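You operate a simulated robot arm through the tools that you are given. There is no shell and no other tool. Be economical: measure what you need, move in short steps, check, and stop when the job is done.

You are at the controls of a simulated two-armed robot. One attempt, no reset.

## Task
Pick up the bottle from the back of the sample bench with one hand, pass it to the other hand and put it on the shelf beside the strainer box. Set down upright: bottle.

It is judged by the outcome, as a careful person would: the job done as asked, and still so three seconds after it is handed in. It fails if anything else is knocked over, pushed out of place, dropped, spilled or broken.

## Robot
Two 7-joint arms with two-finger parallel grippers on one trunk, on a base that drives. Base frame: it is fixed to the floor where the robot stands at the start and does not move with it; the origin is under the middle of the robot, x ahead of it, y to its left, z up. Readings come in m, degrees, newtons and seconds.
The left shoulder is at the start at [0.021, 0.101, 1.461], the right one opposite. Places, roughly: shelf beside the strainer box (23x19 cm) [3.4, -2.28, 0.6]. Payload 2.4 kg a hand.
The tool frame of a hand sits at the grasp point between the pads (the TCP): z along the fingers, y along the line on which they close. The tips reach 0.024 m beyond it. Largest opening 0.068 m; finger width 0.017, thickness 0.01; the body of the gripper, 0.04 by 0.07 m, starts 0.041 m behind the TCP.
Orientation is that of the tool frame in the base frame, as a unit quaternion [x, y, z, w]. With the fingers straight down and closing along the base's y, the tool's x points along the base's -x, its y along +y and its z along -z.

## Interface
- The arms move only by the tool apply_moves. It takes "left_commands", "right_commands" or both (then of equal length, played together; a hand with none holds still); each is a list of rows, each a list of 7 numbers: the opening, from 0 (shut) to 1 (fully open), then the shift along the tool's x, y, z in units of 25 mm (1.0 is 25 mm), then the turn, a rotation vector about the tool's x, y, z in units of 6 degrees (1.0 is 6 degrees). In form: [[claw, dx, dy, dz, wx, wy, wz], ...]. A call has 1 to 20 rows; each row shifts and turns the commanded pose from where the row before left it, along the tool's axes as they then stand. A call with a number of a shift or a turn outside -1 to 1 is refused whole. A row lasts 0.2 s, in which the tool goes at most 0.05 m and 8.6 degrees; a call with a longer step from one row to the next is refused whole, and so is a gripper value outside its range. Where a pose cannot be reached the arm comes as near as it can. A force on the tool above 40 N (or 10 N above the force at the start of the call, whichever is more), or a blocked arm, ends the call early, and 0.2 s more pass. The fingers move at their own pace (about 0.072 m/s each) and stop on an object; they squeeze with about 28 N. The grip force told is the motor's: it shows also when the fingers shut on nothing. Time passes only in rows, and 0.2 s behind the last, so rows that do not move let the fingers close. It gives the time, the measured TCP pose, the force on the tool (base axes), the opening and the grip force at its end, in the units of the frame above (readings bear some noise), with the torque about the TCP (base axes, N m) and any sound that the robot's microphone picked up.
- Cameras (640 x 400 px; columns grow to the right, rows downward): "scene" is now at [0.0735, -0.0118, 1.5816]; the picture's right is [-0.17, -0.98, -0.00], its down [-0.87, 0.16, -0.46] and it looks along [0.45, -0.08, -0.89] (base axes); focal length 296 px, centre (320, 200). "left" rides on the left gripper at [0.084, -0.011, -0.075] in its tool frame; the picture's right is [0.13, 0.99, 0.00], its down [-0.60, 0.08, -0.79] and it looks along [-0.79, 0.10, 0.61] (tool axes); focal length 251 px, centre (320, 200). "right" rides on the right gripper at [0.084, 0.011, -0.075] in its tool frame; the picture's right is [-0.13, 0.99, 0.00], its down [-0.60, -0.08, -0.79] and it looks along [-0.79, -0.10, 0.61] (tool axes); focal length 251 px, centre (320, 200). There is no depth. A picture from a camera that has moved, and an enlarged one, comes with that camera's place and axes in the base frame and with its lens.
- capture(camera): a new picture of that camera. It takes no simulated time.
- move_column(by): slides the trunk up (or, below 0, down) by that many m; the arms and the scene camera ride with it, the base frame stays. It gives what a move gives, with no picture.
- base_move(legs): drives the robot by 1 to 6 legs, each [ahead, left, turn to the left] in m, m and degrees, along the robot's own axes; the way and the turn of a leg run together, so that a leg with both is an arc; at most 1.5 m and 180 degrees a leg. The arms and the cameras ride along, it lands a little off, and it stops where it bumps. It gives what a move gives.
- head_to(pan, tilt): turns the head with the scene camera to pan (to the left, within 86 degrees either way) and tilt (down, from -29 to 69), counted from straight ahead of the robot. It gives what a move gives.
- enlarge(camera, box): a new picture of the part [left, top, right, bottom] of that camera's present view, enlarged. It takes no simulated time.
- job_done(): hands the job in; it is judged then, once.

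Work in short steps. Places have to be worked out from the pictures, the camera data and where the tool is seen: move nearer, look again, correct. Check each grasp and each placing, and mend what went wrong. You have 120 turns and 108 pictures in all, those below and enlarged ones among them. Open the grippers and draw the arms clear of the work before you hand the job in, unless the task says otherwise; then end with one line.

The tools are called as a command line: name --argument value ..., lists and objects as JSON in quotes. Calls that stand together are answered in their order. apply_moves: Moves the arms, as the interface text tells. Its arguments: {"type":"object","properties":{"left_commands":{"type":"array"},"right_commands":{"type":"array"}},"required":[]} The other tools are called the same way: move_column (by) slides the trunk up or down; base_move (legs) drives the base; head_to (pan, tilt) turns the head that bears the scene camera; capture (camera) takes a picture; enlarge (camera, box) takes an enlarged picture of a part of a camera's view; job_done () hands the job in.

At the start:

```text
clock: 0.0
left_eef_pos: [0.2737, 0.0331, 1.1361]
left_ee_rot: [0.0, 1.0, 0.001, 0.0]
left_contact_force: [-0.6, 0.0, -0.8]
left_wrist_torque: [-0.05, 0.0, 0.02]
left_finger_gap: 0.0683
left_grasp_force: 0.2
right_eef_pos: [0.2454, -0.2157, 1.1023]
right_ee_rot: [0.001, 1.0, -0.001, 0.0]
right_contact_force: [-0.7, -0.1, -0.4]
right_wrist_torque: [0.03, -0.02, -0.04]
right_finger_gap: 0.068
right_grasp_force: 0.0
trunk travel left (down, up): [-0.673, 0.176]
robot x, y, heading: [0.0011, 0.0018, 0.0]
head pan, tilt: [-10.1, 62.6]
```

scene: 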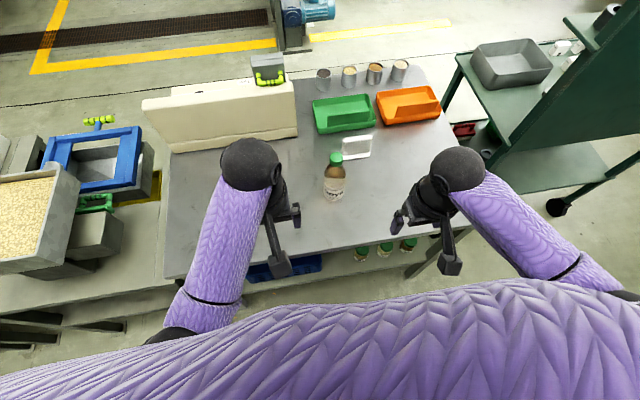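
right: 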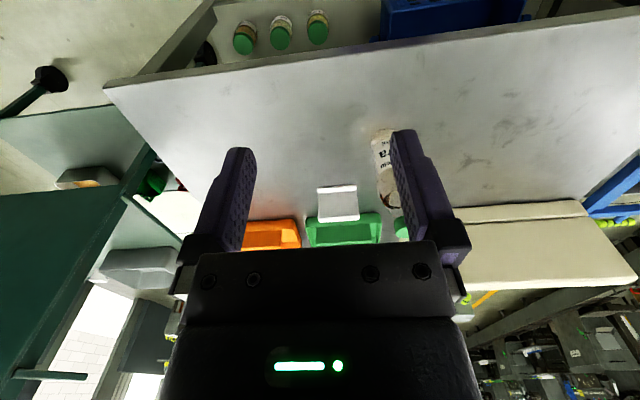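
left: 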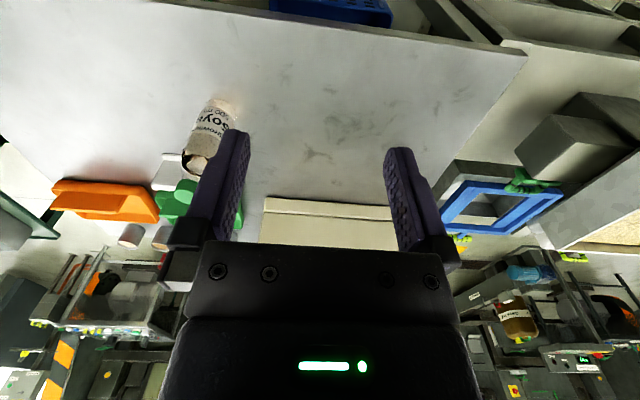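

I'll enlarge the bench region to identify the bottle and its surroundings.

enlarge --camera "scene" --box '[220, 50, 460, 280]'

head_to --pan -35 --tilt 25

capture --camera "scene"

```text
1.74 times, centred on (340, 165) of scene
camera zoom: at [0.0735, -0.0118, 1.5816], right [-0.17, -0.98, 0.0], down [-0.87, 0.16, -0.46], along [0.45, -0.08, -0.89], focal length 514 px, centre (285, 261)
```

zoom: 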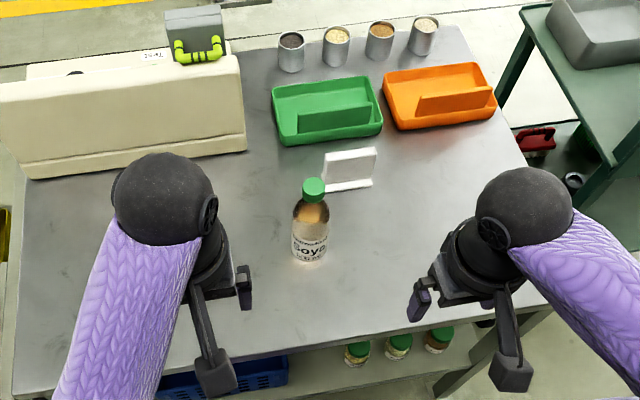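

```text
clock: 1.0
left_eef_pos: [0.2737, 0.0329, 1.1353]
left_ee_rot: [0.0, 1.0, 0.0, 0.0]
left_contact_force: [-0.2, -0.7, -0.1]
left_wrist_torque: [-0.02, 0.02, -0.01]
left_finger_gap: 0.0679
left_grasp_force: 0.0
right_eef_pos: [0.245, -0.2166, 1.1025]
right_ee_rot: [0.0, 1.0, -0.001, 0.0]
right_contact_force: [-0.1, 0.4, -0.9]
right_wrist_torque: [-0.01, 0.03, 0.0]
right_finger_gap: 0.0681
right_grasp_force: 0.0
trunk travel left (down, up): [-0.673, 0.176]
robot x, y, heading: [-0.0021, -0.0013, -0.3]
head pan, tilt: [-35.0, 25.0]
```

```text
103 pictures are left
camera scene: at [0.0864, -0.0534, 1.6345], right [-0.57, -0.82, 0.0], down [-0.35, 0.24, -0.91], along [0.74, -0.52, -0.42], focal length 296 px, centre (320, 200)
```

scene: 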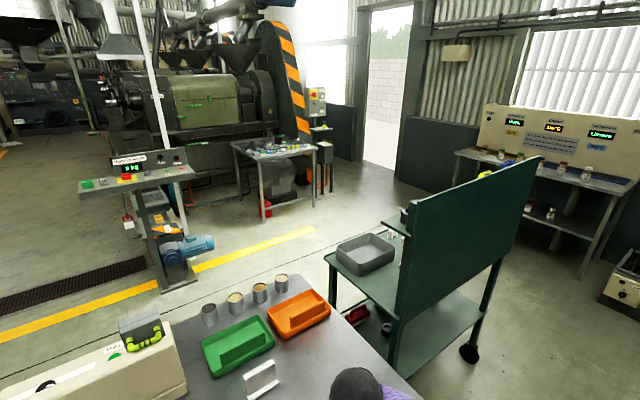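

The shelf point projects to about (316,145). Enlarging there.

enlarge --camera "scene" --box '[220, 80, 380, 220]'

enlarge --camera "scene" --box '[290, 80, 350, 160]'

```text
2.86 times, centred on (300, 150) of scene
camera zoom: at [0.0864, -0.0534, 1.6345], right [-0.57, -0.82, 0.0], down [-0.35, 0.24, -0.91], along [0.74, -0.52, -0.42], focal length 845 px, centre (377, 343)
```

zoom: 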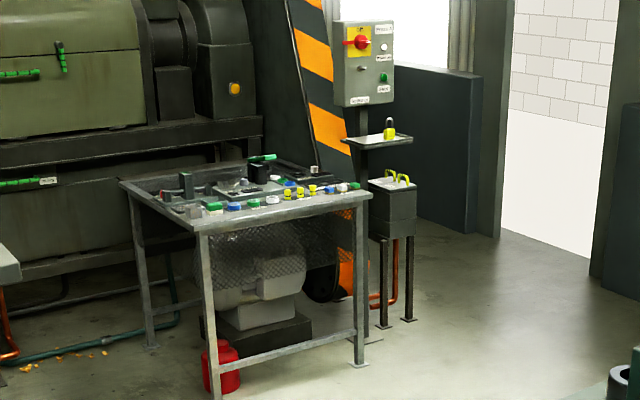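

```text
5.00 times, centred on (320, 120) of scene
camera zoom: at [0.0864, -0.0534, 1.6345], right [-0.57, -0.82, 0.0], down [-0.35, 0.24, -0.91], along [0.74, -0.52, -0.42], focal length 1479 px, centre (320, 600)
```

zoom: 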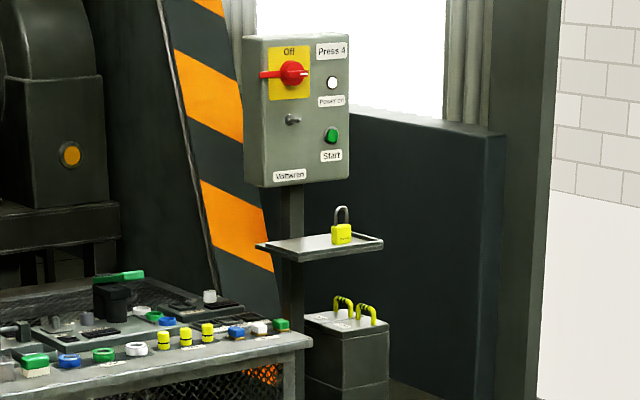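

The only bottle on the bench top is the Soya one, about (0.44,-0.12), base z≈0.83, roughly 0.2 tall. I'll move the left hand aside, start the right hand toward a place above the cap, and look down again.

apply_moves --left_commands '[[1, 0, 1, 0, 0, 0, 0], [1, 0, 1, 0, 0, 0, 0], [1, 0, 1, 0, 0, 0, 0], [1, 0, 1, 0, 0, 0, 0], [1, 0, 1, 0, 0, 0, 0], [1, 0, 1, 0, 0, 0, 0]]' --right_commands '[[1, 0, 0, -1, 0, 0, 0], [1, 0, 0, -1, 0, 0, 0], [1, -1, 0.7, 0, 0, 0, 0], [1, -1, 0.7, 0, 0, 0, 0], [1, -1, 0.7, 0, 0, 0, 0], [1, -1, 0.7, 0, 0, 0, 0]]'

head_to --pan -10 --tilt 55

capture --camera "scene"

capture --camera "right"

capture --camera "left"

```text
clock: 2.4
left_eef_pos: [0.2743, 0.1842, 1.1365]
left_ee_rot: [0.0, 1.0, 0.0, 0.0]
left_contact_force: [-0.1, -0.6, 0.6]
left_wrist_torque: [0.01, -0.01, 0.02]
left_finger_gap: 0.0681
left_grasp_force: 0.0
right_eef_pos: [0.3444, -0.1451, 1.1517]
right_ee_rot: [-0.001, 1.0, 0.0, -0.001]
right_contact_force: [0.5, 0.9, -0.3]
right_wrist_torque: [-0.02, -0.04, 0.04]
right_finger_gap: 0.068
right_grasp_force: 0.1
trunk travel left (down, up): [-0.673, 0.176]
robot x, y, heading: [-0.0012, 0.0012, -0.1]
head pan, tilt: [-35.0, 25.0]
```

```text
clock: 3.4
left_eef_pos: [0.2748, 0.1818, 1.1358]
left_ee_rot: [0.0, 1.0, 0.0, 0.0]
left_contact_force: [-0.6, -0.4, -0.5]
left_wrist_torque: [0.01, 0.03, -0.02]
left_finger_gap: 0.0678
left_grasp_force: 0.1
right_eef_pos: [0.3437, -0.1459, 1.1514]
right_ee_rot: [0.0, 1.0, 0.0, 0.001]
right_contact_force: [-0.7, 0.2, 0.0]
right_wrist_torque: [-0.01, 0.01, 0.01]
right_finger_gap: 0.0679
right_grasp_force: 0.1
trunk travel left (down, up): [-0.673, 0.176]
robot x, y, heading: [-0.0012, -0.0016, -0.1]
head pan, tilt: [-10.0, 55.0]
```

```text
100 pictures are left
camera scene: at [0.0819, -0.0132, 1.5906], right [-0.17, -0.98, 0.0], down [-0.81, 0.14, -0.57], along [0.57, -0.1, -0.82], focal length 296 px, centre (320, 200)
```

scene: 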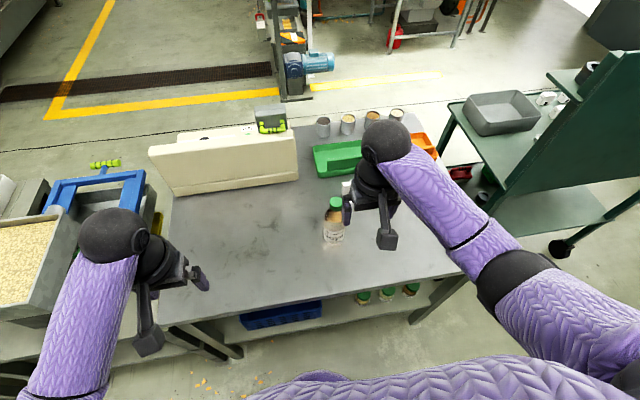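

```text
99 pictures are left
camera right: at [0.2598, -0.1355, 1.2267], right [0.13, 0.99, 0.0], down [0.6, -0.08, 0.79], along [0.79, -0.1, -0.61], focal length 251 px, centre (320, 200)
```

right: 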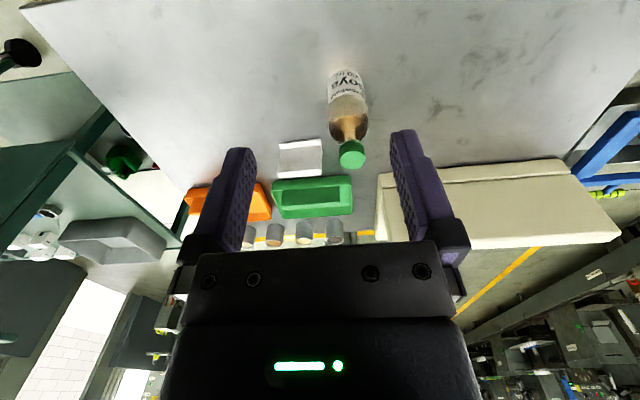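

```text
98 pictures are left
camera left: at [0.1902, 0.1713, 1.2115], right [-0.13, 0.99, 0.0], down [0.6, 0.08, 0.79], along [0.79, 0.1, -0.61], focal length 251 px, centre (320, 200)
```

left: 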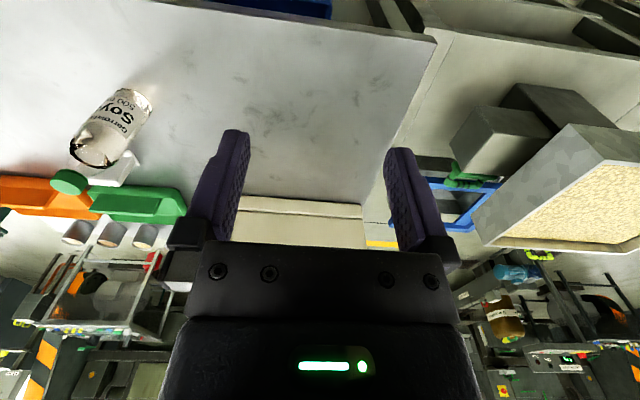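

Triangulating gives the cap at (0.477,-0.123,0.992). I'll move the right hand above it at the present height and check.

apply_moves --right_commands '[[1, -0.89, 0.15, 0, 0, 0, 0], [1, -0.89, 0.15, 0, 0, 0, 0], [1, -0.89, 0.15, 0, 0, 0, 0], [1, -0.89, 0.15, 0, 0, 0, 0], [1, -0.89, 0.15, 0, 0, 0, 0], [1, -0.89, 0.15, 0, 0, 0, 0], [1, 0, 0, 1, 0, 0, 0], [1, 0, 0, 1, 0, 0, 0]]'

capture --camera "right"

capture --camera "left"

```text
clock: 5.2
left_eef_pos: [0.2749, 0.1835, 1.1354]
left_ee_rot: [0.0, 1.0, 0.0, -0.001]
left_contact_force: [-0.4, 0.7, 0.3]
left_wrist_torque: [-0.04, 0.02, -0.03]
left_finger_gap: 0.0679
left_grasp_force: 0.0
right_eef_pos: [0.4446, -0.1271, 1.1104]
right_ee_rot: [-0.001, 1.0, -0.001, 0.0]
right_contact_force: [-0.7, 1.0, -0.1]
right_wrist_torque: [-0.02, -0.03, 0.0]
right_finger_gap: 0.0678
right_grasp_force: 0.2
right hand out of reach, approached as far as the arm can: row 6, 7, 8
trunk travel left (down, up): [-0.673, 0.176]
robot x, y, heading: [0.0031, -0.0016, 0.2]
head pan, tilt: [-10.0, 55.0]
```

```text
97 pictures are left
camera right: at [0.3603, -0.1161, 1.1847], right [0.13, 0.99, 0.0], down [0.6, -0.08, 0.79], along [0.79, -0.1, -0.61], focal length 251 px, centre (320, 200)
```

right: 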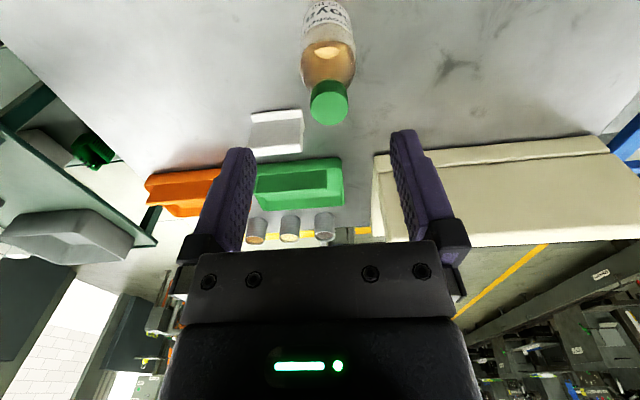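

```text
96 pictures are left
camera left: at [0.1902, 0.1719, 1.2114], right [-0.13, 0.99, 0.0], down [0.6, 0.08, 0.79], along [0.79, 0.1, -0.61], focal length 251 px, centre (320, 200)
```

left: 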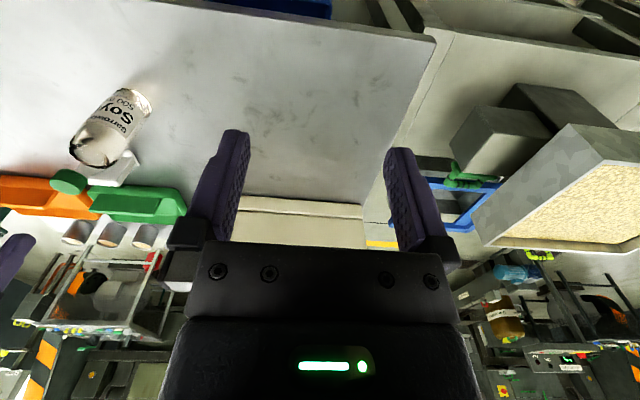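

The arm is at its reach limit (x 0.445), 3 cm short. All hands are above the objects, so I'll creep the base ahead 6 cm.

base_move --legs '[[0.06, 0, 0]]'

capture --camera "right"

```text
clock: 6.2
left_eef_pos: [0.3351, 0.183, 1.1344]
left_ee_rot: [0.0, 1.0, 0.0, -0.001]
left_contact_force: [0.1, -0.8, 0.3]
left_wrist_torque: [0.02, 0.02, 0.01]
left_finger_gap: 0.0681
left_grasp_force: 0.1
right_eef_pos: [0.5053, -0.1269, 1.1101]
right_ee_rot: [0.001, 1.0, -0.002, 0.0]
right_contact_force: [0.8, -0.8, 0.2]
right_wrist_torque: [0.01, 0.02, -0.01]
right_finger_gap: 0.0681
right_grasp_force: 0.0
trunk travel left (down, up): [-0.673, 0.176]
robot x, y, heading: [0.0575, 0.0028, -0.2]
head pan, tilt: [-10.0, 55.0]
```

```text
95 pictures are left
camera right: at [0.4214, -0.1165, 1.1844], right [0.13, 0.99, 0.0], down [0.6, -0.08, 0.79], along [0.79, -0.1, -0.61], focal length 251 px, centre (320, 200)
```

right: 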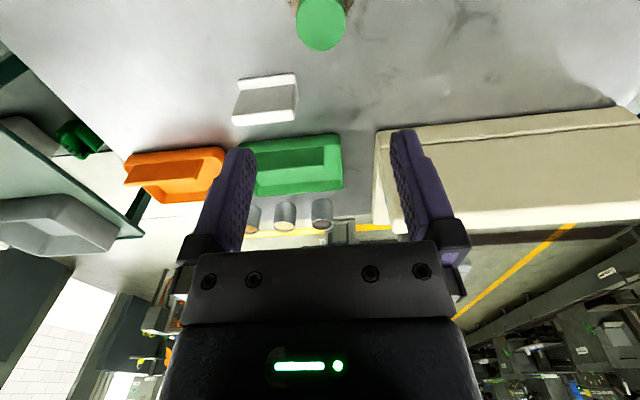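

The base moved 6 cm without bumping; the cap top is confirmed at about (0.479,-0.123). I'll align the hand over it.

apply_moves --right_commands '[[1, 0.54, 0.08, 0, 0, 0, 0], [1, 0.54, 0.08, 0, 0, 0, 0]]'

```text
clock: 6.8
left_eef_pos: [0.3335, 0.1825, 1.1354]
left_ee_rot: [0.0, 1.0, 0.0, 0.001]
left_contact_force: [0.6, 0.4, -0.4]
left_wrist_torque: [0.01, 0.0, 0.01]
left_finger_gap: 0.0681
left_grasp_force: 0.1
right_eef_pos: [0.4762, -0.1234, 1.1111]
right_ee_rot: [0.0, 1.0, -0.001, 0.0]
right_contact_force: [-0.3, 0.6, -0.1]
right_wrist_torque: [-0.02, -0.01, 0.01]
right_finger_gap: 0.0678
right_grasp_force: 0.1
trunk travel left (down, up): [-0.673, 0.176]
robot x, y, heading: [0.0629, -0.0008, -0.0]
head pan, tilt: [-10.0, 55.0]
```

Aligned at (0.476,-0.123). Descending to z≈0.99 with open fingers, then checking.

apply_moves --right_commands '[[1, 0, 0, 0.97, 0, 0, 0], [1, -0.05, 0, 0.97, 0, 0, 0], [1, -0.05, 0, 0.97, 0, 0, 0], [1, 0, 0, 0.97, 0, 0, 0], [1, 0, 0, 0.9, 0, 0, 0]]'

capture --camera "right"

enlarge --camera "scene" --box '[260, 120, 440, 280]'

capture --camera "left"

```text
clock: 8.0
left_eef_pos: [0.3339, 0.1837, 1.1351]
left_ee_rot: [0.0, 1.0, 0.0, -0.001]
left_contact_force: [0.2, 0.1, 0.2]
left_wrist_torque: [-0.02, -0.01, 0.04]
left_finger_gap: 0.068
left_grasp_force: 0.1
right_eef_pos: [0.4435, -0.1239, 1.0101]
right_ee_rot: [0.0, 1.0, -0.001, 0.0]
right_contact_force: [0.2, 0.0, -0.7]
right_wrist_torque: [-0.04, 0.03, -0.01]
right_finger_gap: 0.0682
right_grasp_force: 0.1
right hand out of reach, approached as far as the arm can: row 3, 4, 5
trunk travel left (down, up): [-0.673, 0.176]
robot x, y, heading: [0.0563, 0.0028, 0.1]
head pan, tilt: [-10.0, 55.0]
```

```text
94 pictures are left
camera right: at [0.3599, -0.1127, 1.0847], right [0.13, 0.99, 0.0], down [0.6, -0.08, 0.79], along [0.79, -0.1, -0.61], focal length 251 px, centre (320, 200)
```

right: 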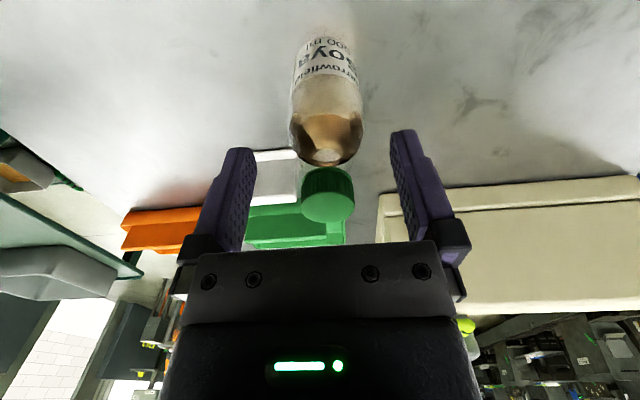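

```text
2.50 times, centred on (350, 200) of scene
camera zoom: at [0.1417, -0.0129, 1.5906], right [-0.17, -0.98, 0.0], down [-0.81, 0.14, -0.57], along [0.56, -0.1, -0.82], focal length 740 px, centre (245, 200)
```

zoom: 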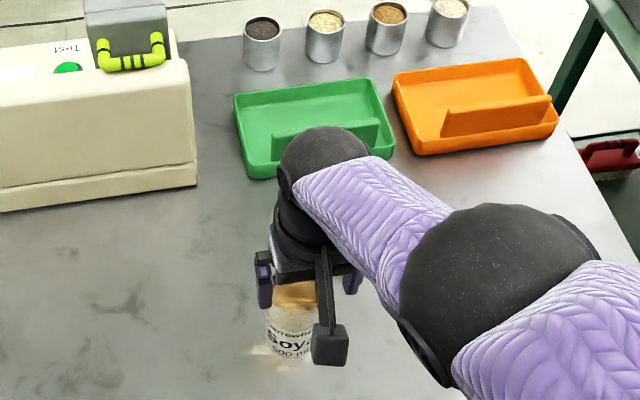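

```text
92 pictures are left
camera left: at [0.2499, 0.1717, 1.2114], right [-0.13, 0.99, 0.0], down [0.6, 0.08, 0.79], along [0.79, 0.1, -0.61], focal length 251 px, centre (320, 200)
```

left: 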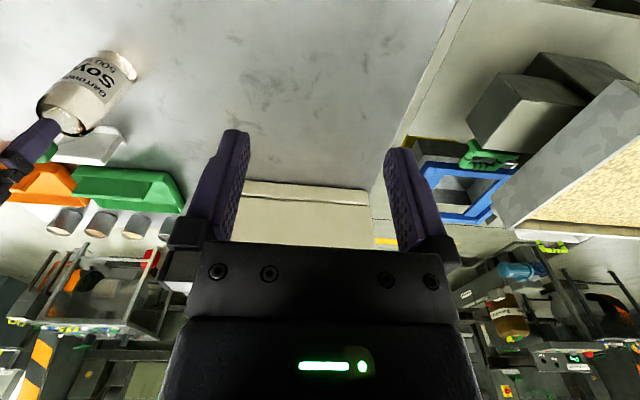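

The reach shrinks as it goes lower. I'll lift the hand back to 1.11 over the cap and bring it down with the trunk instead.

apply_moves --right_commands '[[1, 0, 0, -1, 0, 0, 0], [1, 0, 0, -1, 0, 0, 0], [1, 0, 0, -1, 0, 0, 0], [1, 0, 0, -1, 0, 0, 0], [1, -0.7, 0, 0, 0, 0, 0], [1, -0.65, 0, 0, 0, 0, 0]]'

```text
clock: 9.4
left_eef_pos: [0.3342, 0.1824, 1.1348]
left_ee_rot: [0.0, 1.0, -0.001, 0.0]
left_contact_force: [-0.8, 0.1, -0.2]
left_wrist_torque: [-0.01, -0.01, -0.01]
left_finger_gap: 0.0679
left_grasp_force: 0.0
right_eef_pos: [0.4786, -0.1241, 1.1084]
right_ee_rot: [0.0, 1.0, -0.001, 0.0]
right_contact_force: [-0.2, 0.2, -0.7]
right_wrist_torque: [0.01, 0.01, -0.02]
right_finger_gap: 0.0681
right_grasp_force: 0.0
trunk travel left (down, up): [-0.673, 0.176]
robot x, y, heading: [0.059, -0.0016, 0.1]
head pan, tilt: [-10.0, 55.0]
```

Right hand is over the cap at (0.479,-0.124,1.108). Lowering the trunk 0.115 m.

move_column --by -0.115

capture --camera "right"

capture --camera "left"

```text
clock: 10.8
left_eef_pos: [0.3339, 0.182, 1.02]
left_ee_rot: [0.001, 1.0, 0.0, -0.001]
left_contact_force: [0.4, -0.4, -0.7]
left_wrist_torque: [-0.02, -0.03, 0.02]
left_finger_gap: 0.0679
left_grasp_force: 0.0
right_eef_pos: [0.4782, -0.1228, 0.9943]
right_ee_rot: [0.0, 1.0, 0.0, 0.0]
right_contact_force: [-0.2, 0.1, 0.1]
right_wrist_torque: [0.01, 0.01, -0.01]
right_finger_gap: 0.068
right_grasp_force: 0.1
trunk travel left (down, up): [-0.558, 0.291]
robot x, y, heading: [0.0587, 0.0024, 0.3]
head pan, tilt: [-10.0, 55.0]
```

```text
91 pictures are left
camera right: at [0.3936, -0.1125, 1.0694], right [0.13, 0.99, 0.0], down [0.6, -0.08, 0.79], along [0.79, -0.1, -0.61], focal length 251 px, centre (320, 200)
```

right: 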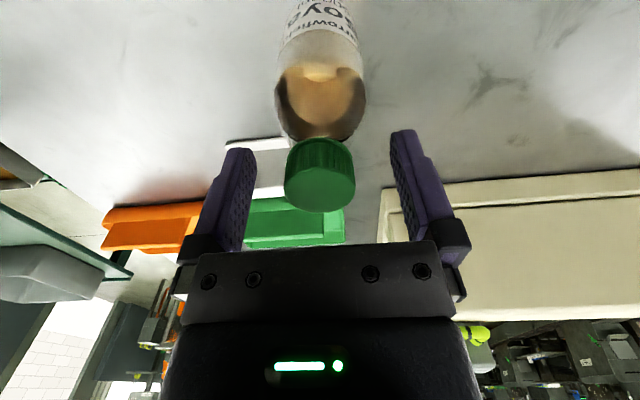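

```text
90 pictures are left
camera left: at [0.25, 0.1715, 1.0965], right [-0.13, 0.99, 0.0], down [0.6, 0.08, 0.79], along [0.79, 0.1, -0.61], focal length 251 px, centre (320, 200)
```

left: 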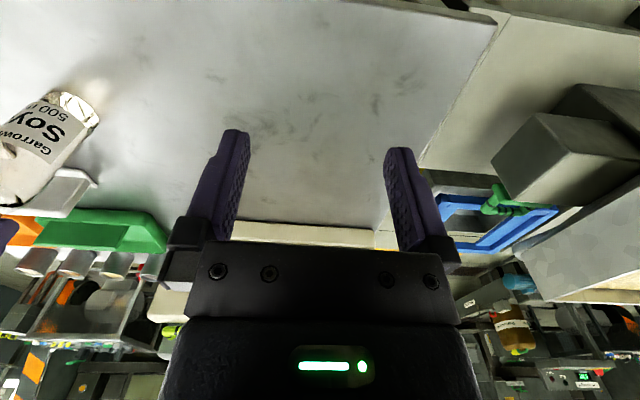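

The cap (top ≈0.998, bottom ≈0.97) is centred between the fingers. I'll lower 1 cm more and close.

move_column --by -0.01

apply_moves --right_commands '[[0, 0, 0, 0, 0, 0, 0], [0, 0, 0, 0, 0, 0, 0], [0, 0, 0, 0, 0, 0, 0], [0, 0, 0, 0, 0, 0, 0]]'

capture --camera "right"

```text
clock: 11.4
left_eef_pos: [0.3341, 0.1825, 1.0097]
left_ee_rot: [0.0, 1.0, -0.001, 0.001]
left_contact_force: [0.4, 0.0, 0.5]
left_wrist_torque: [-0.02, -0.04, -0.01]
left_finger_gap: 0.0683
left_grasp_force: 0.1
right_eef_pos: [0.478, -0.124, 0.9845]
right_ee_rot: [0.0, 1.0, -0.002, 0.0]
right_contact_force: [-0.1, 0.1, 0.6]
right_wrist_torque: [0.0, -0.02, 0.02]
right_finger_gap: 0.0677
right_grasp_force: 0.0
trunk travel left (down, up): [-0.548, 0.301]
robot x, y, heading: [0.0583, -0.0016, -0.1]
head pan, tilt: [-10.0, 55.0]
```

```text
clock: 12.4
left_eef_pos: [0.3346, 0.183, 1.0103]
left_ee_rot: [0.0, 1.0, 0.0, 0.0]
left_contact_force: [-0.4, -0.2, -0.3]
left_wrist_torque: [0.0, -0.01, -0.03]
left_finger_gap: 0.0681
left_grasp_force: 0.1
right_eef_pos: [0.4772, -0.1232, 0.9842]
right_ee_rot: [0.0, 1.0, 0.0, 0.0]
right_contact_force: [0.1, -1.3, 0.8]
right_wrist_torque: [-0.01, 0.0, 0.0]
right_finger_gap: 0.0359
right_grasp_force: 28.3
trunk travel left (down, up): [-0.548, 0.301]
robot x, y, heading: [0.0592, -0.0, -0.0]
head pan, tilt: [-10.0, 55.0]
```

```text
89 pictures are left
camera right: at [0.3936, -0.1127, 1.0593], right [0.13, 0.99, 0.0], down [0.6, -0.08, 0.79], along [0.79, -0.1, -0.61], focal length 251 px, centre (320, 200)
```

right: 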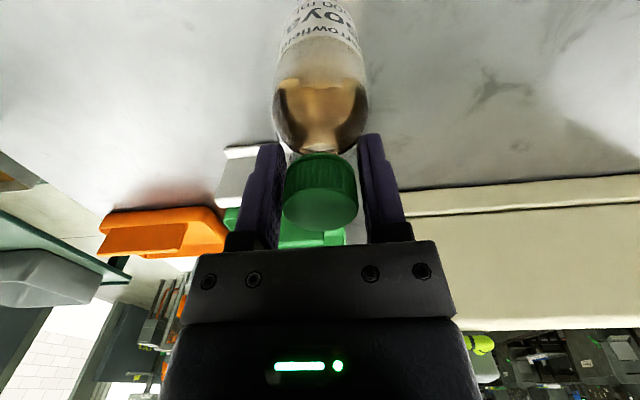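

The cap is gripped (gap 36 mm, 28 N). Lifting with the trunk.

move_column --by 0.05

move_column --by 0.2

capture --camera "left"

capture --camera "scene"

```text
clock: 13.3
left_eef_pos: [0.3345, 0.1824, 1.0599]
left_ee_rot: [0.0, 1.0, 0.0, -0.001]
left_contact_force: [0.9, 0.4, 0.1]
left_wrist_torque: [-0.03, -0.01, -0.02]
left_finger_gap: 0.0682
left_grasp_force: 0.1
right_eef_pos: [0.4791, -0.1241, 1.0336]
right_ee_rot: [-0.001, 1.0, -0.001, 0.0]
right_contact_force: [-0.4, 0.9, -4.8]
right_wrist_torque: [0.0, 0.0, 0.05]
right_finger_gap: 0.0313
right_grasp_force: 28.2
trunk travel left (down, up): [-0.598, 0.251]
robot x, y, heading: [0.0608, -0.0014, 0.2]
head pan, tilt: [-10.0, 55.0]
```

```text
clock: 15.5
left_eef_pos: [0.3343, 0.1842, 1.2605]
left_ee_rot: [0.0, 1.0, -0.001, 0.0]
left_contact_force: [-1.0, 1.0, 1.0]
left_wrist_torque: [-0.02, 0.02, -0.03]
left_finger_gap: 0.0679
left_grasp_force: 0.0
right_eef_pos: [0.4789, -0.123, 1.2334]
right_ee_rot: [0.0, 1.0, -0.001, 0.0]
right_contact_force: [-0.9, -0.3, -5.6]
right_wrist_torque: [0.01, 0.01, 0.02]
right_finger_gap: 0.0313
right_grasp_force: 27.7
trunk travel left (down, up): [-0.798, 0.051]
robot x, y, heading: [0.058, -0.0025, 0.0]
head pan, tilt: [-10.0, 55.0]
```

```text
88 pictures are left
camera left: at [0.2505, 0.1715, 1.3363], right [-0.13, 0.99, 0.0], down [0.6, 0.08, 0.79], along [0.79, 0.1, -0.61], focal length 251 px, centre (320, 200)
```

left: 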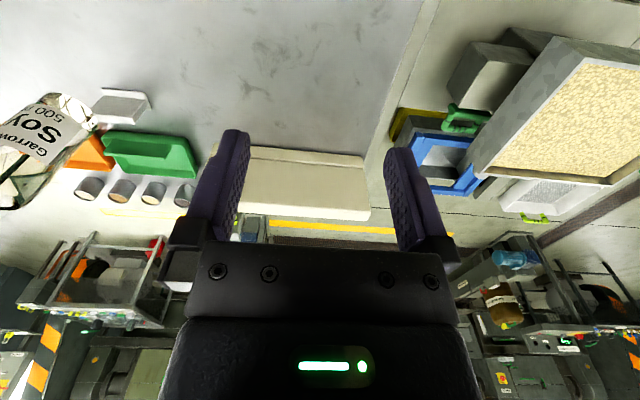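

```text
87 pictures are left
camera scene: at [0.141, -0.0131, 1.7155], right [-0.17, -0.98, 0.0], down [-0.81, 0.14, -0.57], along [0.56, -0.1, -0.82], focal length 296 px, centre (320, 200)
```

scene: 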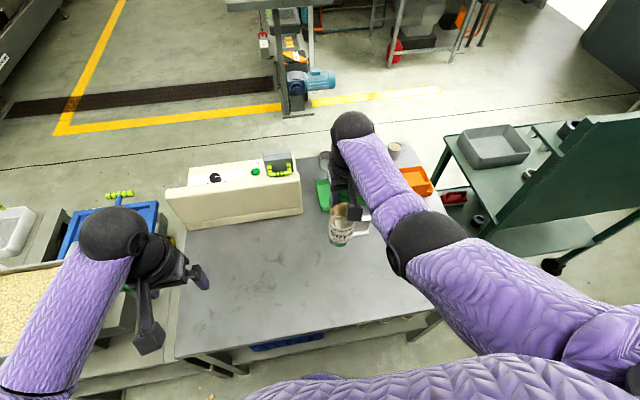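

The bottle is lifted (about 5 N, upright). For the handover I bring it a little toward the robot, and turn the left hand to point forward-right and 30° downward, so it can take the body below the right fingers.

apply_moves --left_commands '[[1, 0, 0, 0, 0, 0, 1], [1, 0, 0, 0, 0, 0, 1], [1, 0, 0, 0, 0, 0, 1], [1, 0, 0, 0, 0, 0, 1], [1, 0, 0, 0, 0, 0, 1], [1, 0, 0, 0, 0, 0, 1], [1, 0, 0, 0, 0, 0, 1], [1, 0, 0, 0, 0, 0, 1], [1, 0, 0, 0, 0, 0, 1], [1, 0, 0, 0, 0, 0, 1]]' --right_commands '[[0, 0.316, 0.172, 0, 0, 0, 0], [0, 0.316, 0.172, 0, 0, 0, 0], [0, 0.316, 0.172, 0, 0, 0, 0], [0, 0.316, 0.172, 0, 0, 0, 0], [0, 0.316, 0.172, 0, 0, 0, 0], [0, 0.316, 0.172, 0, 0, 0, 0], [0, 0.316, 0.172, 0, 0, 0, 0], [0, 0.316, 0.172, 0, 0, 0, 0], [0, 0.316, 0.172, 0, 0, 0, 0], [0, 0.316, 0.172, 0, 0, 0, 0]]'

apply_moves --left_commands '[[1, 0, 0, 0, 0, -1, 0], [1, 0, 0, 0, 0, -1, 0], [1, 0, 0, 0, 0, -1, 0], [1, 0, 0, 0, 0, -1, 0], [1, 0, 0, 0, 0, -1, 0], [1, 0, 0, 0, 0, -1, 0], [1, 0, 0, 0, 0, -1, 0], [1, 0, 0, 0, 0, -1, 0], [1, 0, 0, 0, 0, -1, 0], [1, 0, 0, 0, 0, -1, 0]]'

capture --camera "scene"

capture --camera "left"

```text
clock: 17.7
left_eef_pos: [0.3345, 0.1836, 1.2605]
left_ee_rot: [0.501, 0.865, 0.0, 0.0]
left_contact_force: [0.1, 0.4, 0.0]
left_wrist_torque: [-0.03, -0.02, 0.02]
left_finger_gap: 0.068
left_grasp_force: 0.0
right_eef_pos: [0.3988, -0.0801, 1.2351]
right_ee_rot: [0.0, 1.0, 0.0, 0.0]
right_contact_force: [0.0, -0.4, -4.9]
right_wrist_torque: [0.02, 0.01, 0.01]
right_finger_gap: 0.031
right_grasp_force: 28.2
trunk travel left (down, up): [-0.798, 0.051]
robot x, y, heading: [0.0608, -0.0031, 0.0]
head pan, tilt: [-10.0, 55.0]
```

```text
clock: 19.9
left_eef_pos: [0.3335, 0.1829, 1.2601]
left_ee_rot: [0.432, 0.75, -0.25, 0.433]
left_contact_force: [-0.7, 0.2, -1.6]
left_wrist_torque: [-0.02, 0.0, 0.01]
left_finger_gap: 0.0681
left_grasp_force: 0.0
right_eef_pos: [0.3988, -0.0804, 1.2335]
right_ee_rot: [0.0, 1.0, -0.001, 0.001]
right_contact_force: [0.2, -0.2, -4.7]
right_wrist_torque: [-0.04, 0.04, -0.03]
right_finger_gap: 0.0314
right_grasp_force: 28.1
trunk travel left (down, up): [-0.798, 0.051]
robot x, y, heading: [0.0572, -0.0019, -0.2]
head pan, tilt: [-10.0, 55.0]
```

```text
86 pictures are left
camera scene: at [0.1405, -0.0131, 1.7156], right [-0.17, -0.98, 0.0], down [-0.81, 0.14, -0.57], along [0.56, -0.1, -0.82], focal length 296 px, centre (320, 200)
```

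scene: 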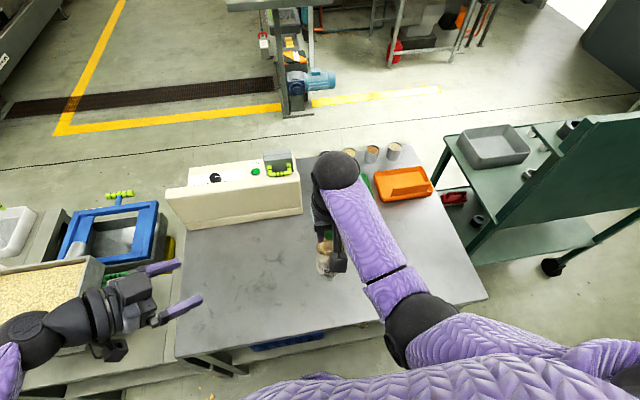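

```text
85 pictures are left
camera left: at [0.2709, 0.2694, 1.2262], right [0.83, 0.55, -0.11], down [-0.12, 0.37, 0.92], along [0.55, -0.75, 0.38], focal length 251 px, centre (320, 200)
```

left: 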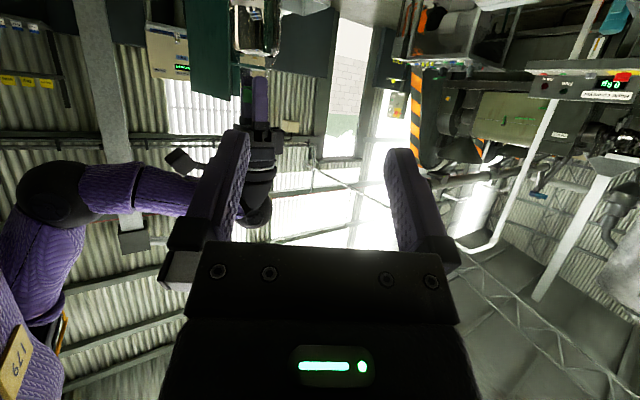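

Left hand orientation is right. Moving it to a standoff about 12 cm from the bottle body along its approach axis, and looking.

apply_moves --left_commands '[[1, -0.09, -0.374, 0.85, 0, 0, 0], [1, -0.09, -0.374, 0.85, 0, 0, 0], [1, -0.09, -0.374, 0.85, 0, 0, 0], [1, -0.09, -0.374, 0.85, 0, 0, 0], [1, -0.09, -0.374, 0.85, 0, 0, 0], [1, -0.09, -0.374, 0.85, 0, 0, 0], [1, -0.09, -0.374, 0.85, 0, 0, 0], [1, -0.09, -0.374, 0.85, 0, 0, 0]]'

capture --camera "left"

capture --camera "scene"

capture --camera "right"

```text
clock: 21.7
left_eef_pos: [0.3465, 0.0107, 1.1902]
left_ee_rot: [0.433, 0.75, -0.25, 0.433]
left_contact_force: [-0.6, -0.5, 0.5]
left_wrist_torque: [0.0, 0.03, -0.01]
left_finger_gap: 0.0682
left_grasp_force: 0.1
right_eef_pos: [0.3996, -0.0818, 1.2328]
right_ee_rot: [0.001, 1.0, -0.001, 0.0]
right_contact_force: [0.0, -0.3, -4.1]
right_wrist_torque: [0.0, 0.01, 0.0]
right_finger_gap: 0.0311
right_grasp_force: 28.0
trunk travel left (down, up): [-0.798, 0.051]
robot x, y, heading: [0.0581, 0.0008, -0.2]
head pan, tilt: [-10.0, 55.0]
```

```text
84 pictures are left
camera left: at [0.2847, 0.0976, 1.1565], right [0.83, 0.55, -0.11], down [-0.12, 0.37, 0.92], along [0.55, -0.75, 0.38], focal length 251 px, centre (320, 200)
```

left: 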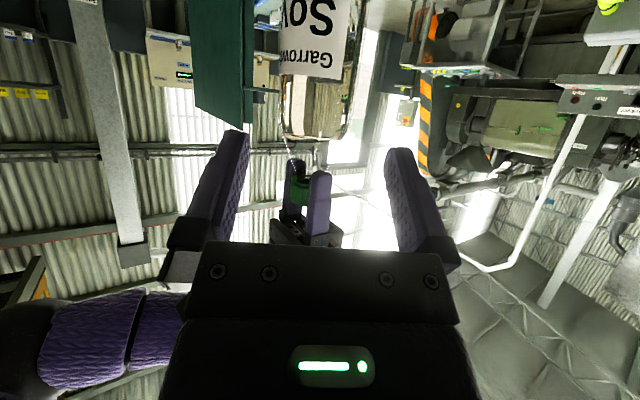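

```text
83 pictures are left
camera scene: at [0.141, -0.0136, 1.7155], right [-0.17, -0.98, 0.0], down [-0.81, 0.14, -0.57], along [0.56, -0.1, -0.82], focal length 296 px, centre (320, 200)
```

scene: 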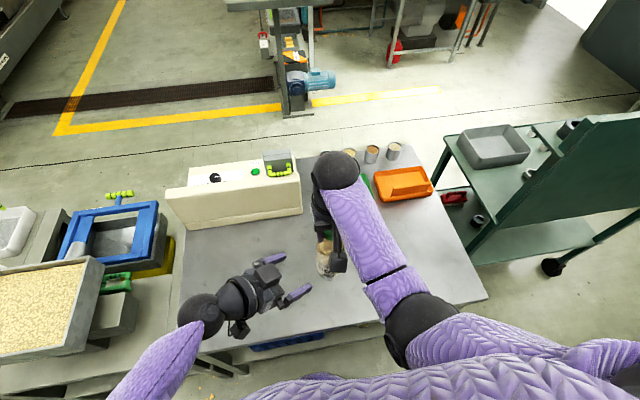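

```text
82 pictures are left
camera right: at [0.3155, -0.0702, 1.3089], right [0.13, 0.99, 0.0], down [0.6, -0.08, 0.79], along [0.79, -0.1, -0.61], focal length 251 px, centre (320, 200)
```

right: 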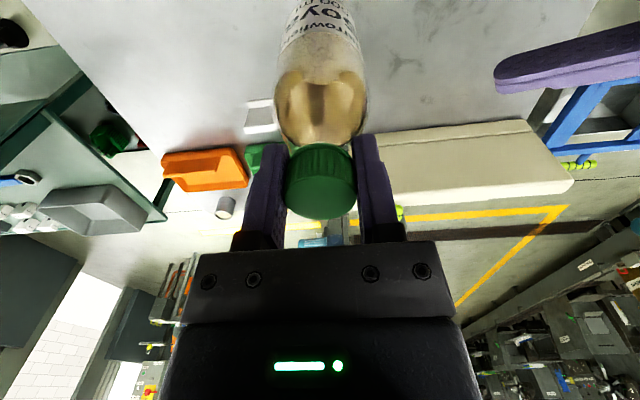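

The body (≈54 mm wide) is straight ahead between the left fingers; bottle axis at (0.399,-0.082), its full-width part below z≈1.16. I approach most of the way and check.

apply_moves --left_commands '[[1, 0.05, 0, 0.65, 0, 0, 0], [1, 0.05, 0, 0.65, 0, 0, 0], [1, 0.05, -0.04, 0.65, 0, 0, 0], [1, 0.04, 0, 0.65, 0, 0, 0], [1, 0.04, 0, 0.6, 0, 0, 0]]'

capture --camera "left"

capture --camera "right"

```text
clock: 22.9
left_eef_pos: [0.38, -0.0479, 1.1444]
left_ee_rot: [0.433, 0.75, -0.25, 0.432]
left_contact_force: [-0.2, -0.1, 0.3]
left_wrist_torque: [0.0, 0.02, -0.01]
left_finger_gap: 0.0682
left_grasp_force: 0.2
right_eef_pos: [0.4001, -0.0804, 1.2337]
right_ee_rot: [0.0, 1.0, -0.001, 0.0]
right_contact_force: [-0.1, 0.1, -4.7]
right_wrist_torque: [0.0, -0.03, -0.02]
right_finger_gap: 0.0308
right_grasp_force: 28.6
trunk travel left (down, up): [-0.798, 0.051]
robot x, y, heading: [0.0611, -0.0014, -0.2]
head pan, tilt: [-10.0, 55.0]
```

```text
81 pictures are left
camera left: at [0.3169, 0.0391, 1.1115], right [0.83, 0.55, -0.11], down [-0.12, 0.37, 0.92], along [0.55, -0.75, 0.38], focal length 251 px, centre (320, 200)
```

left: 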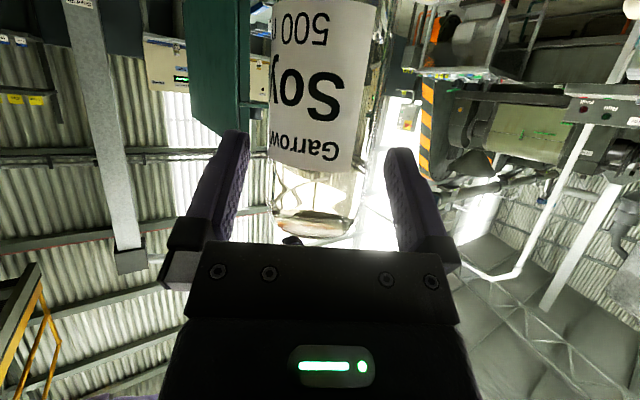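

```text
80 pictures are left
camera right: at [0.3156, -0.0702, 1.3089], right [0.13, 0.99, 0.0], down [0.6, -0.08, 0.79], along [0.79, -0.1, -0.61], focal length 251 px, centre (320, 200)
```

right: 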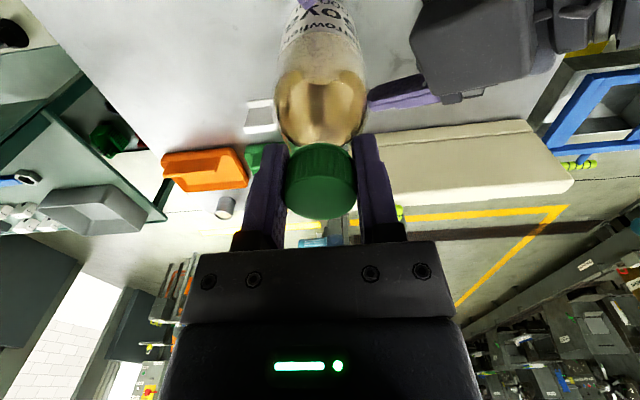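

Centred. Advancing the last 3.7 cm and closing the left fingers on the body.

apply_moves --left_commands '[[1, 0, 0, 0.5, 0, 0, 0], [1, 0, 0, 0.5, 0, 0, 0], [1, 0, 0, 0.45, 0, 0, 0]]'

capture --camera "left"

apply_moves --left_commands '[[0, 0, 0, 0, 0, 0, 0], [0, 0, 0, 0, 0, 0, 0], [0, 0, 0, 0, 0, 0, 0], [0, 0, 0, 0, 0, 0, 0]]'

capture --camera "left"

capture --camera "scene"

```text
clock: 23.7
left_eef_pos: [0.3967, -0.0737, 1.1269]
left_ee_rot: [0.433, 0.751, -0.25, 0.432]
left_contact_force: [-3.6, 13.0, 6.2]
left_wrist_torque: [-0.67, -0.16, 0.01]
left_finger_gap: 0.0678
left_grasp_force: 0.0
right_eef_pos: [0.3998, -0.0827, 1.2334]
right_ee_rot: [0.001, 1.0, -0.003, 0.0]
right_contact_force: [2.6, -14.7, -11.2]
right_wrist_torque: [-0.79, -0.27, 0.02]
right_finger_gap: 0.0313
right_grasp_force: 27.7
trunk travel left (down, up): [-0.798, 0.051]
robot x, y, heading: [0.0617, -0.0012, 0.1]
head pan, tilt: [-10.0, 55.0]
```

```text
79 pictures are left
camera left: at [0.3326, 0.0128, 1.0934], right [0.83, 0.55, -0.11], down [-0.12, 0.37, 0.92], along [0.55, -0.75, 0.37], focal length 251 px, centre (320, 200)
```

left: 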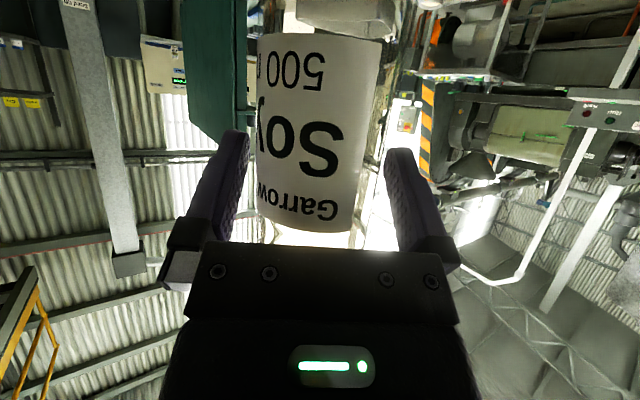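

```text
clock: 24.7
left_eef_pos: [0.3957, -0.0732, 1.1263]
left_ee_rot: [0.433, 0.751, -0.25, 0.433]
left_contact_force: [-5.2, 28.7, 4.4]
left_wrist_torque: [-2.28, -0.8, 0.29]
left_finger_gap: 0.0589
left_grasp_force: 28.0
right_eef_pos: [0.3991, -0.0816, 1.2338]
right_ee_rot: [0.0, 1.0, -0.003, 0.0]
right_contact_force: [5.6, -29.2, -8.9]
right_wrist_torque: [-0.91, 0.28, -0.22]
right_finger_gap: 0.0312
right_grasp_force: 27.8
trunk travel left (down, up): [-0.798, 0.051]
robot x, y, heading: [0.0563, 0.0008, 0.2]
head pan, tilt: [-10.0, 55.0]
```

```text
78 pictures are left
camera left: at [0.3322, 0.0133, 1.0935], right [0.83, 0.55, -0.11], down [-0.12, 0.37, 0.92], along [0.55, -0.75, 0.38], focal length 251 px, centre (320, 200)
```

left: 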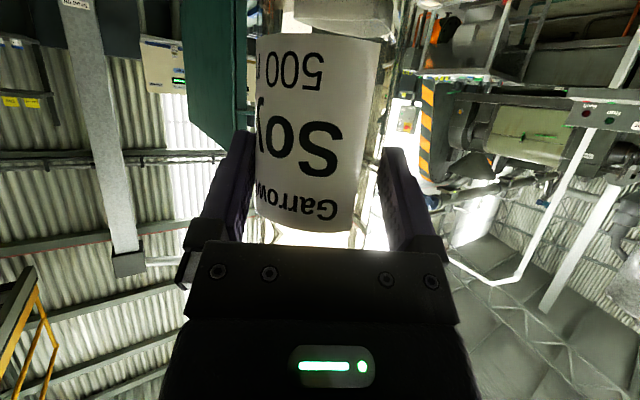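

```text
77 pictures are left
camera scene: at [0.1408, -0.0132, 1.7156], right [-0.17, -0.98, 0.0], down [-0.81, 0.14, -0.57], along [0.56, -0.1, -0.82], focal length 296 px, centre (320, 200)
```

scene: 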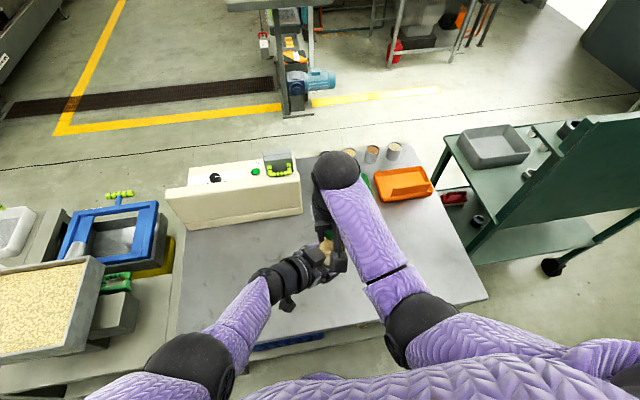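

The palm edge touched the wide body (side force ~29 N), so the fingers sit too deep at this height. I'll reopen, back off a bit, move 19 mm up to just under the shoulder (where the palm clears), and regrip.

apply_moves --left_commands '[[1, 0, 0, 0, 0, 0, 0], [1, 0, 0, 0, 0, 0, 0], [1, 0, 0, -0.6, 0, 0, 0], [1, -0.37, 0, 0, 0, 0, 0], [1, -0.37, 0, 0, 0, 0, 0]]'

capture --camera "left"

capture --camera "right"

```text
clock: 25.9
left_eef_pos: [0.3927, -0.0717, 1.1515]
left_ee_rot: [0.433, 0.75, -0.25, 0.433]
left_contact_force: [0.1, 0.0, -0.4]
left_wrist_torque: [-0.01, -0.02, -0.03]
left_finger_gap: 0.0679
left_grasp_force: 0.1
right_eef_pos: [0.3988, -0.0791, 1.2345]
right_ee_rot: [0.0, 1.0, 0.0, 0.0]
right_contact_force: [-0.3, -0.7, -5.1]
right_wrist_torque: [0.02, 0.01, 0.01]
right_finger_gap: 0.0312
right_grasp_force: 28.0
trunk travel left (down, up): [-0.798, 0.051]
robot x, y, heading: [0.0589, 0.0026, -0.1]
head pan, tilt: [-10.0, 55.0]
```

```text
76 pictures are left
camera left: at [0.3305, 0.016, 1.1175], right [0.83, 0.55, -0.11], down [-0.12, 0.37, 0.92], along [0.55, -0.75, 0.38], focal length 251 px, centre (320, 200)
```

left: 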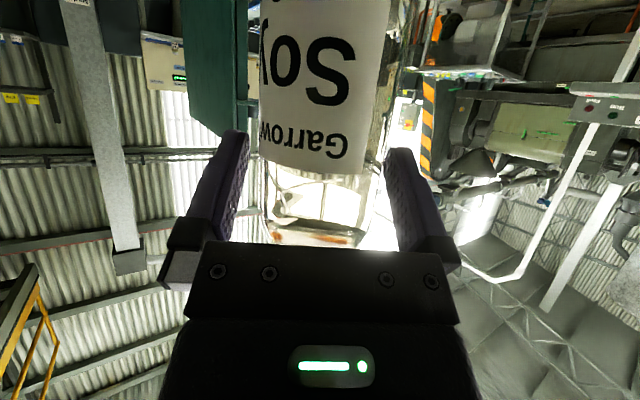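

```text
75 pictures are left
camera right: at [0.3151, -0.0693, 1.3091], right [0.13, 0.99, 0.0], down [0.6, -0.08, 0.79], along [0.79, -0.1, -0.61], focal length 251 px, centre (320, 200)
```

right: 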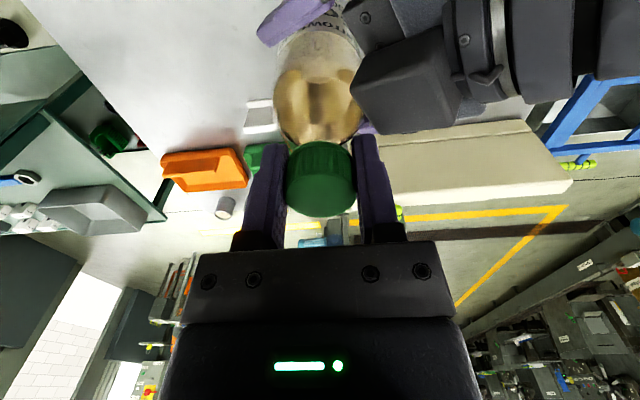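

No contact now. Advancing 5 mm and closing.

apply_moves --left_commands '[[1, 0.1, 0, 0.2, 0, 0, 0], [0, 0, 0, 0, 0, 0, 0], [0, 0, 0, 0, 0, 0, 0], [0, 0, 0, 0, 0, 0, 0], [0, 0, 0, 0, 0, 0, 0]]'

capture --camera "left"

```text
clock: 27.1
left_eef_pos: [0.3959, -0.0734, 1.1469]
left_ee_rot: [0.432, 0.751, -0.249, 0.434]
left_contact_force: [10.4, 2.9, -0.6]
left_wrist_torque: [-0.06, 0.68, 0.14]
left_finger_gap: 0.0591
left_grasp_force: 28.2
right_eef_pos: [0.3995, -0.0801, 1.2348]
right_ee_rot: [0.001, 1.0, -0.001, -0.001]
right_contact_force: [-10.1, -3.5, -3.0]
right_wrist_torque: [-0.18, 0.24, -0.04]
right_finger_gap: 0.0309
right_grasp_force: 27.5
trunk travel left (down, up): [-0.798, 0.051]
robot x, y, heading: [0.057, 0.0016, 0.2]
head pan, tilt: [-10.0, 55.0]
```

```text
74 pictures are left
camera left: at [0.3326, 0.0137, 1.1129], right [0.83, 0.55, -0.11], down [-0.12, 0.37, 0.92], along [0.55, -0.75, 0.38], focal length 251 px, centre (320, 200)
```

left: 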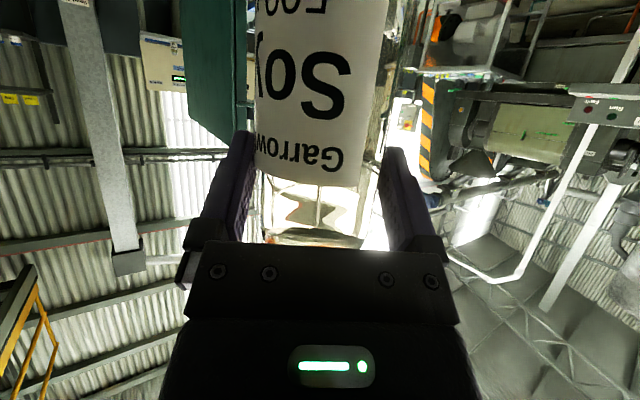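

Grip is good; a 10 N sideways residual along the closing axis suggests ~2 mm off-centre. I'll relieve that by a small shift before the right hand lets go.

apply_moves --left_commands '[[0, 0, 0.06, 0, 0, 0, 0], [0, 0, 0, 0, 0, 0, 0]]'

```text
clock: 27.7
left_eef_pos: [0.3962, -0.073, 1.1467]
left_ee_rot: [0.434, 0.75, -0.251, 0.432]
left_contact_force: [-3.2, 5.7, 6.8]
left_wrist_torque: [-0.27, -0.29, 0.2]
left_finger_gap: 0.059
left_grasp_force: 27.2
right_eef_pos: [0.3997, -0.0814, 1.2351]
right_ee_rot: [0.0, 1.0, -0.001, 0.001]
right_contact_force: [2.6, -5.1, -13.0]
right_wrist_torque: [-0.25, 0.06, -0.19]
right_finger_gap: 0.0311
right_grasp_force: 28.6
trunk travel left (down, up): [-0.798, 0.051]
robot x, y, heading: [0.0595, 0.0002, 0.0]
head pan, tilt: [-10.0, 55.0]
```

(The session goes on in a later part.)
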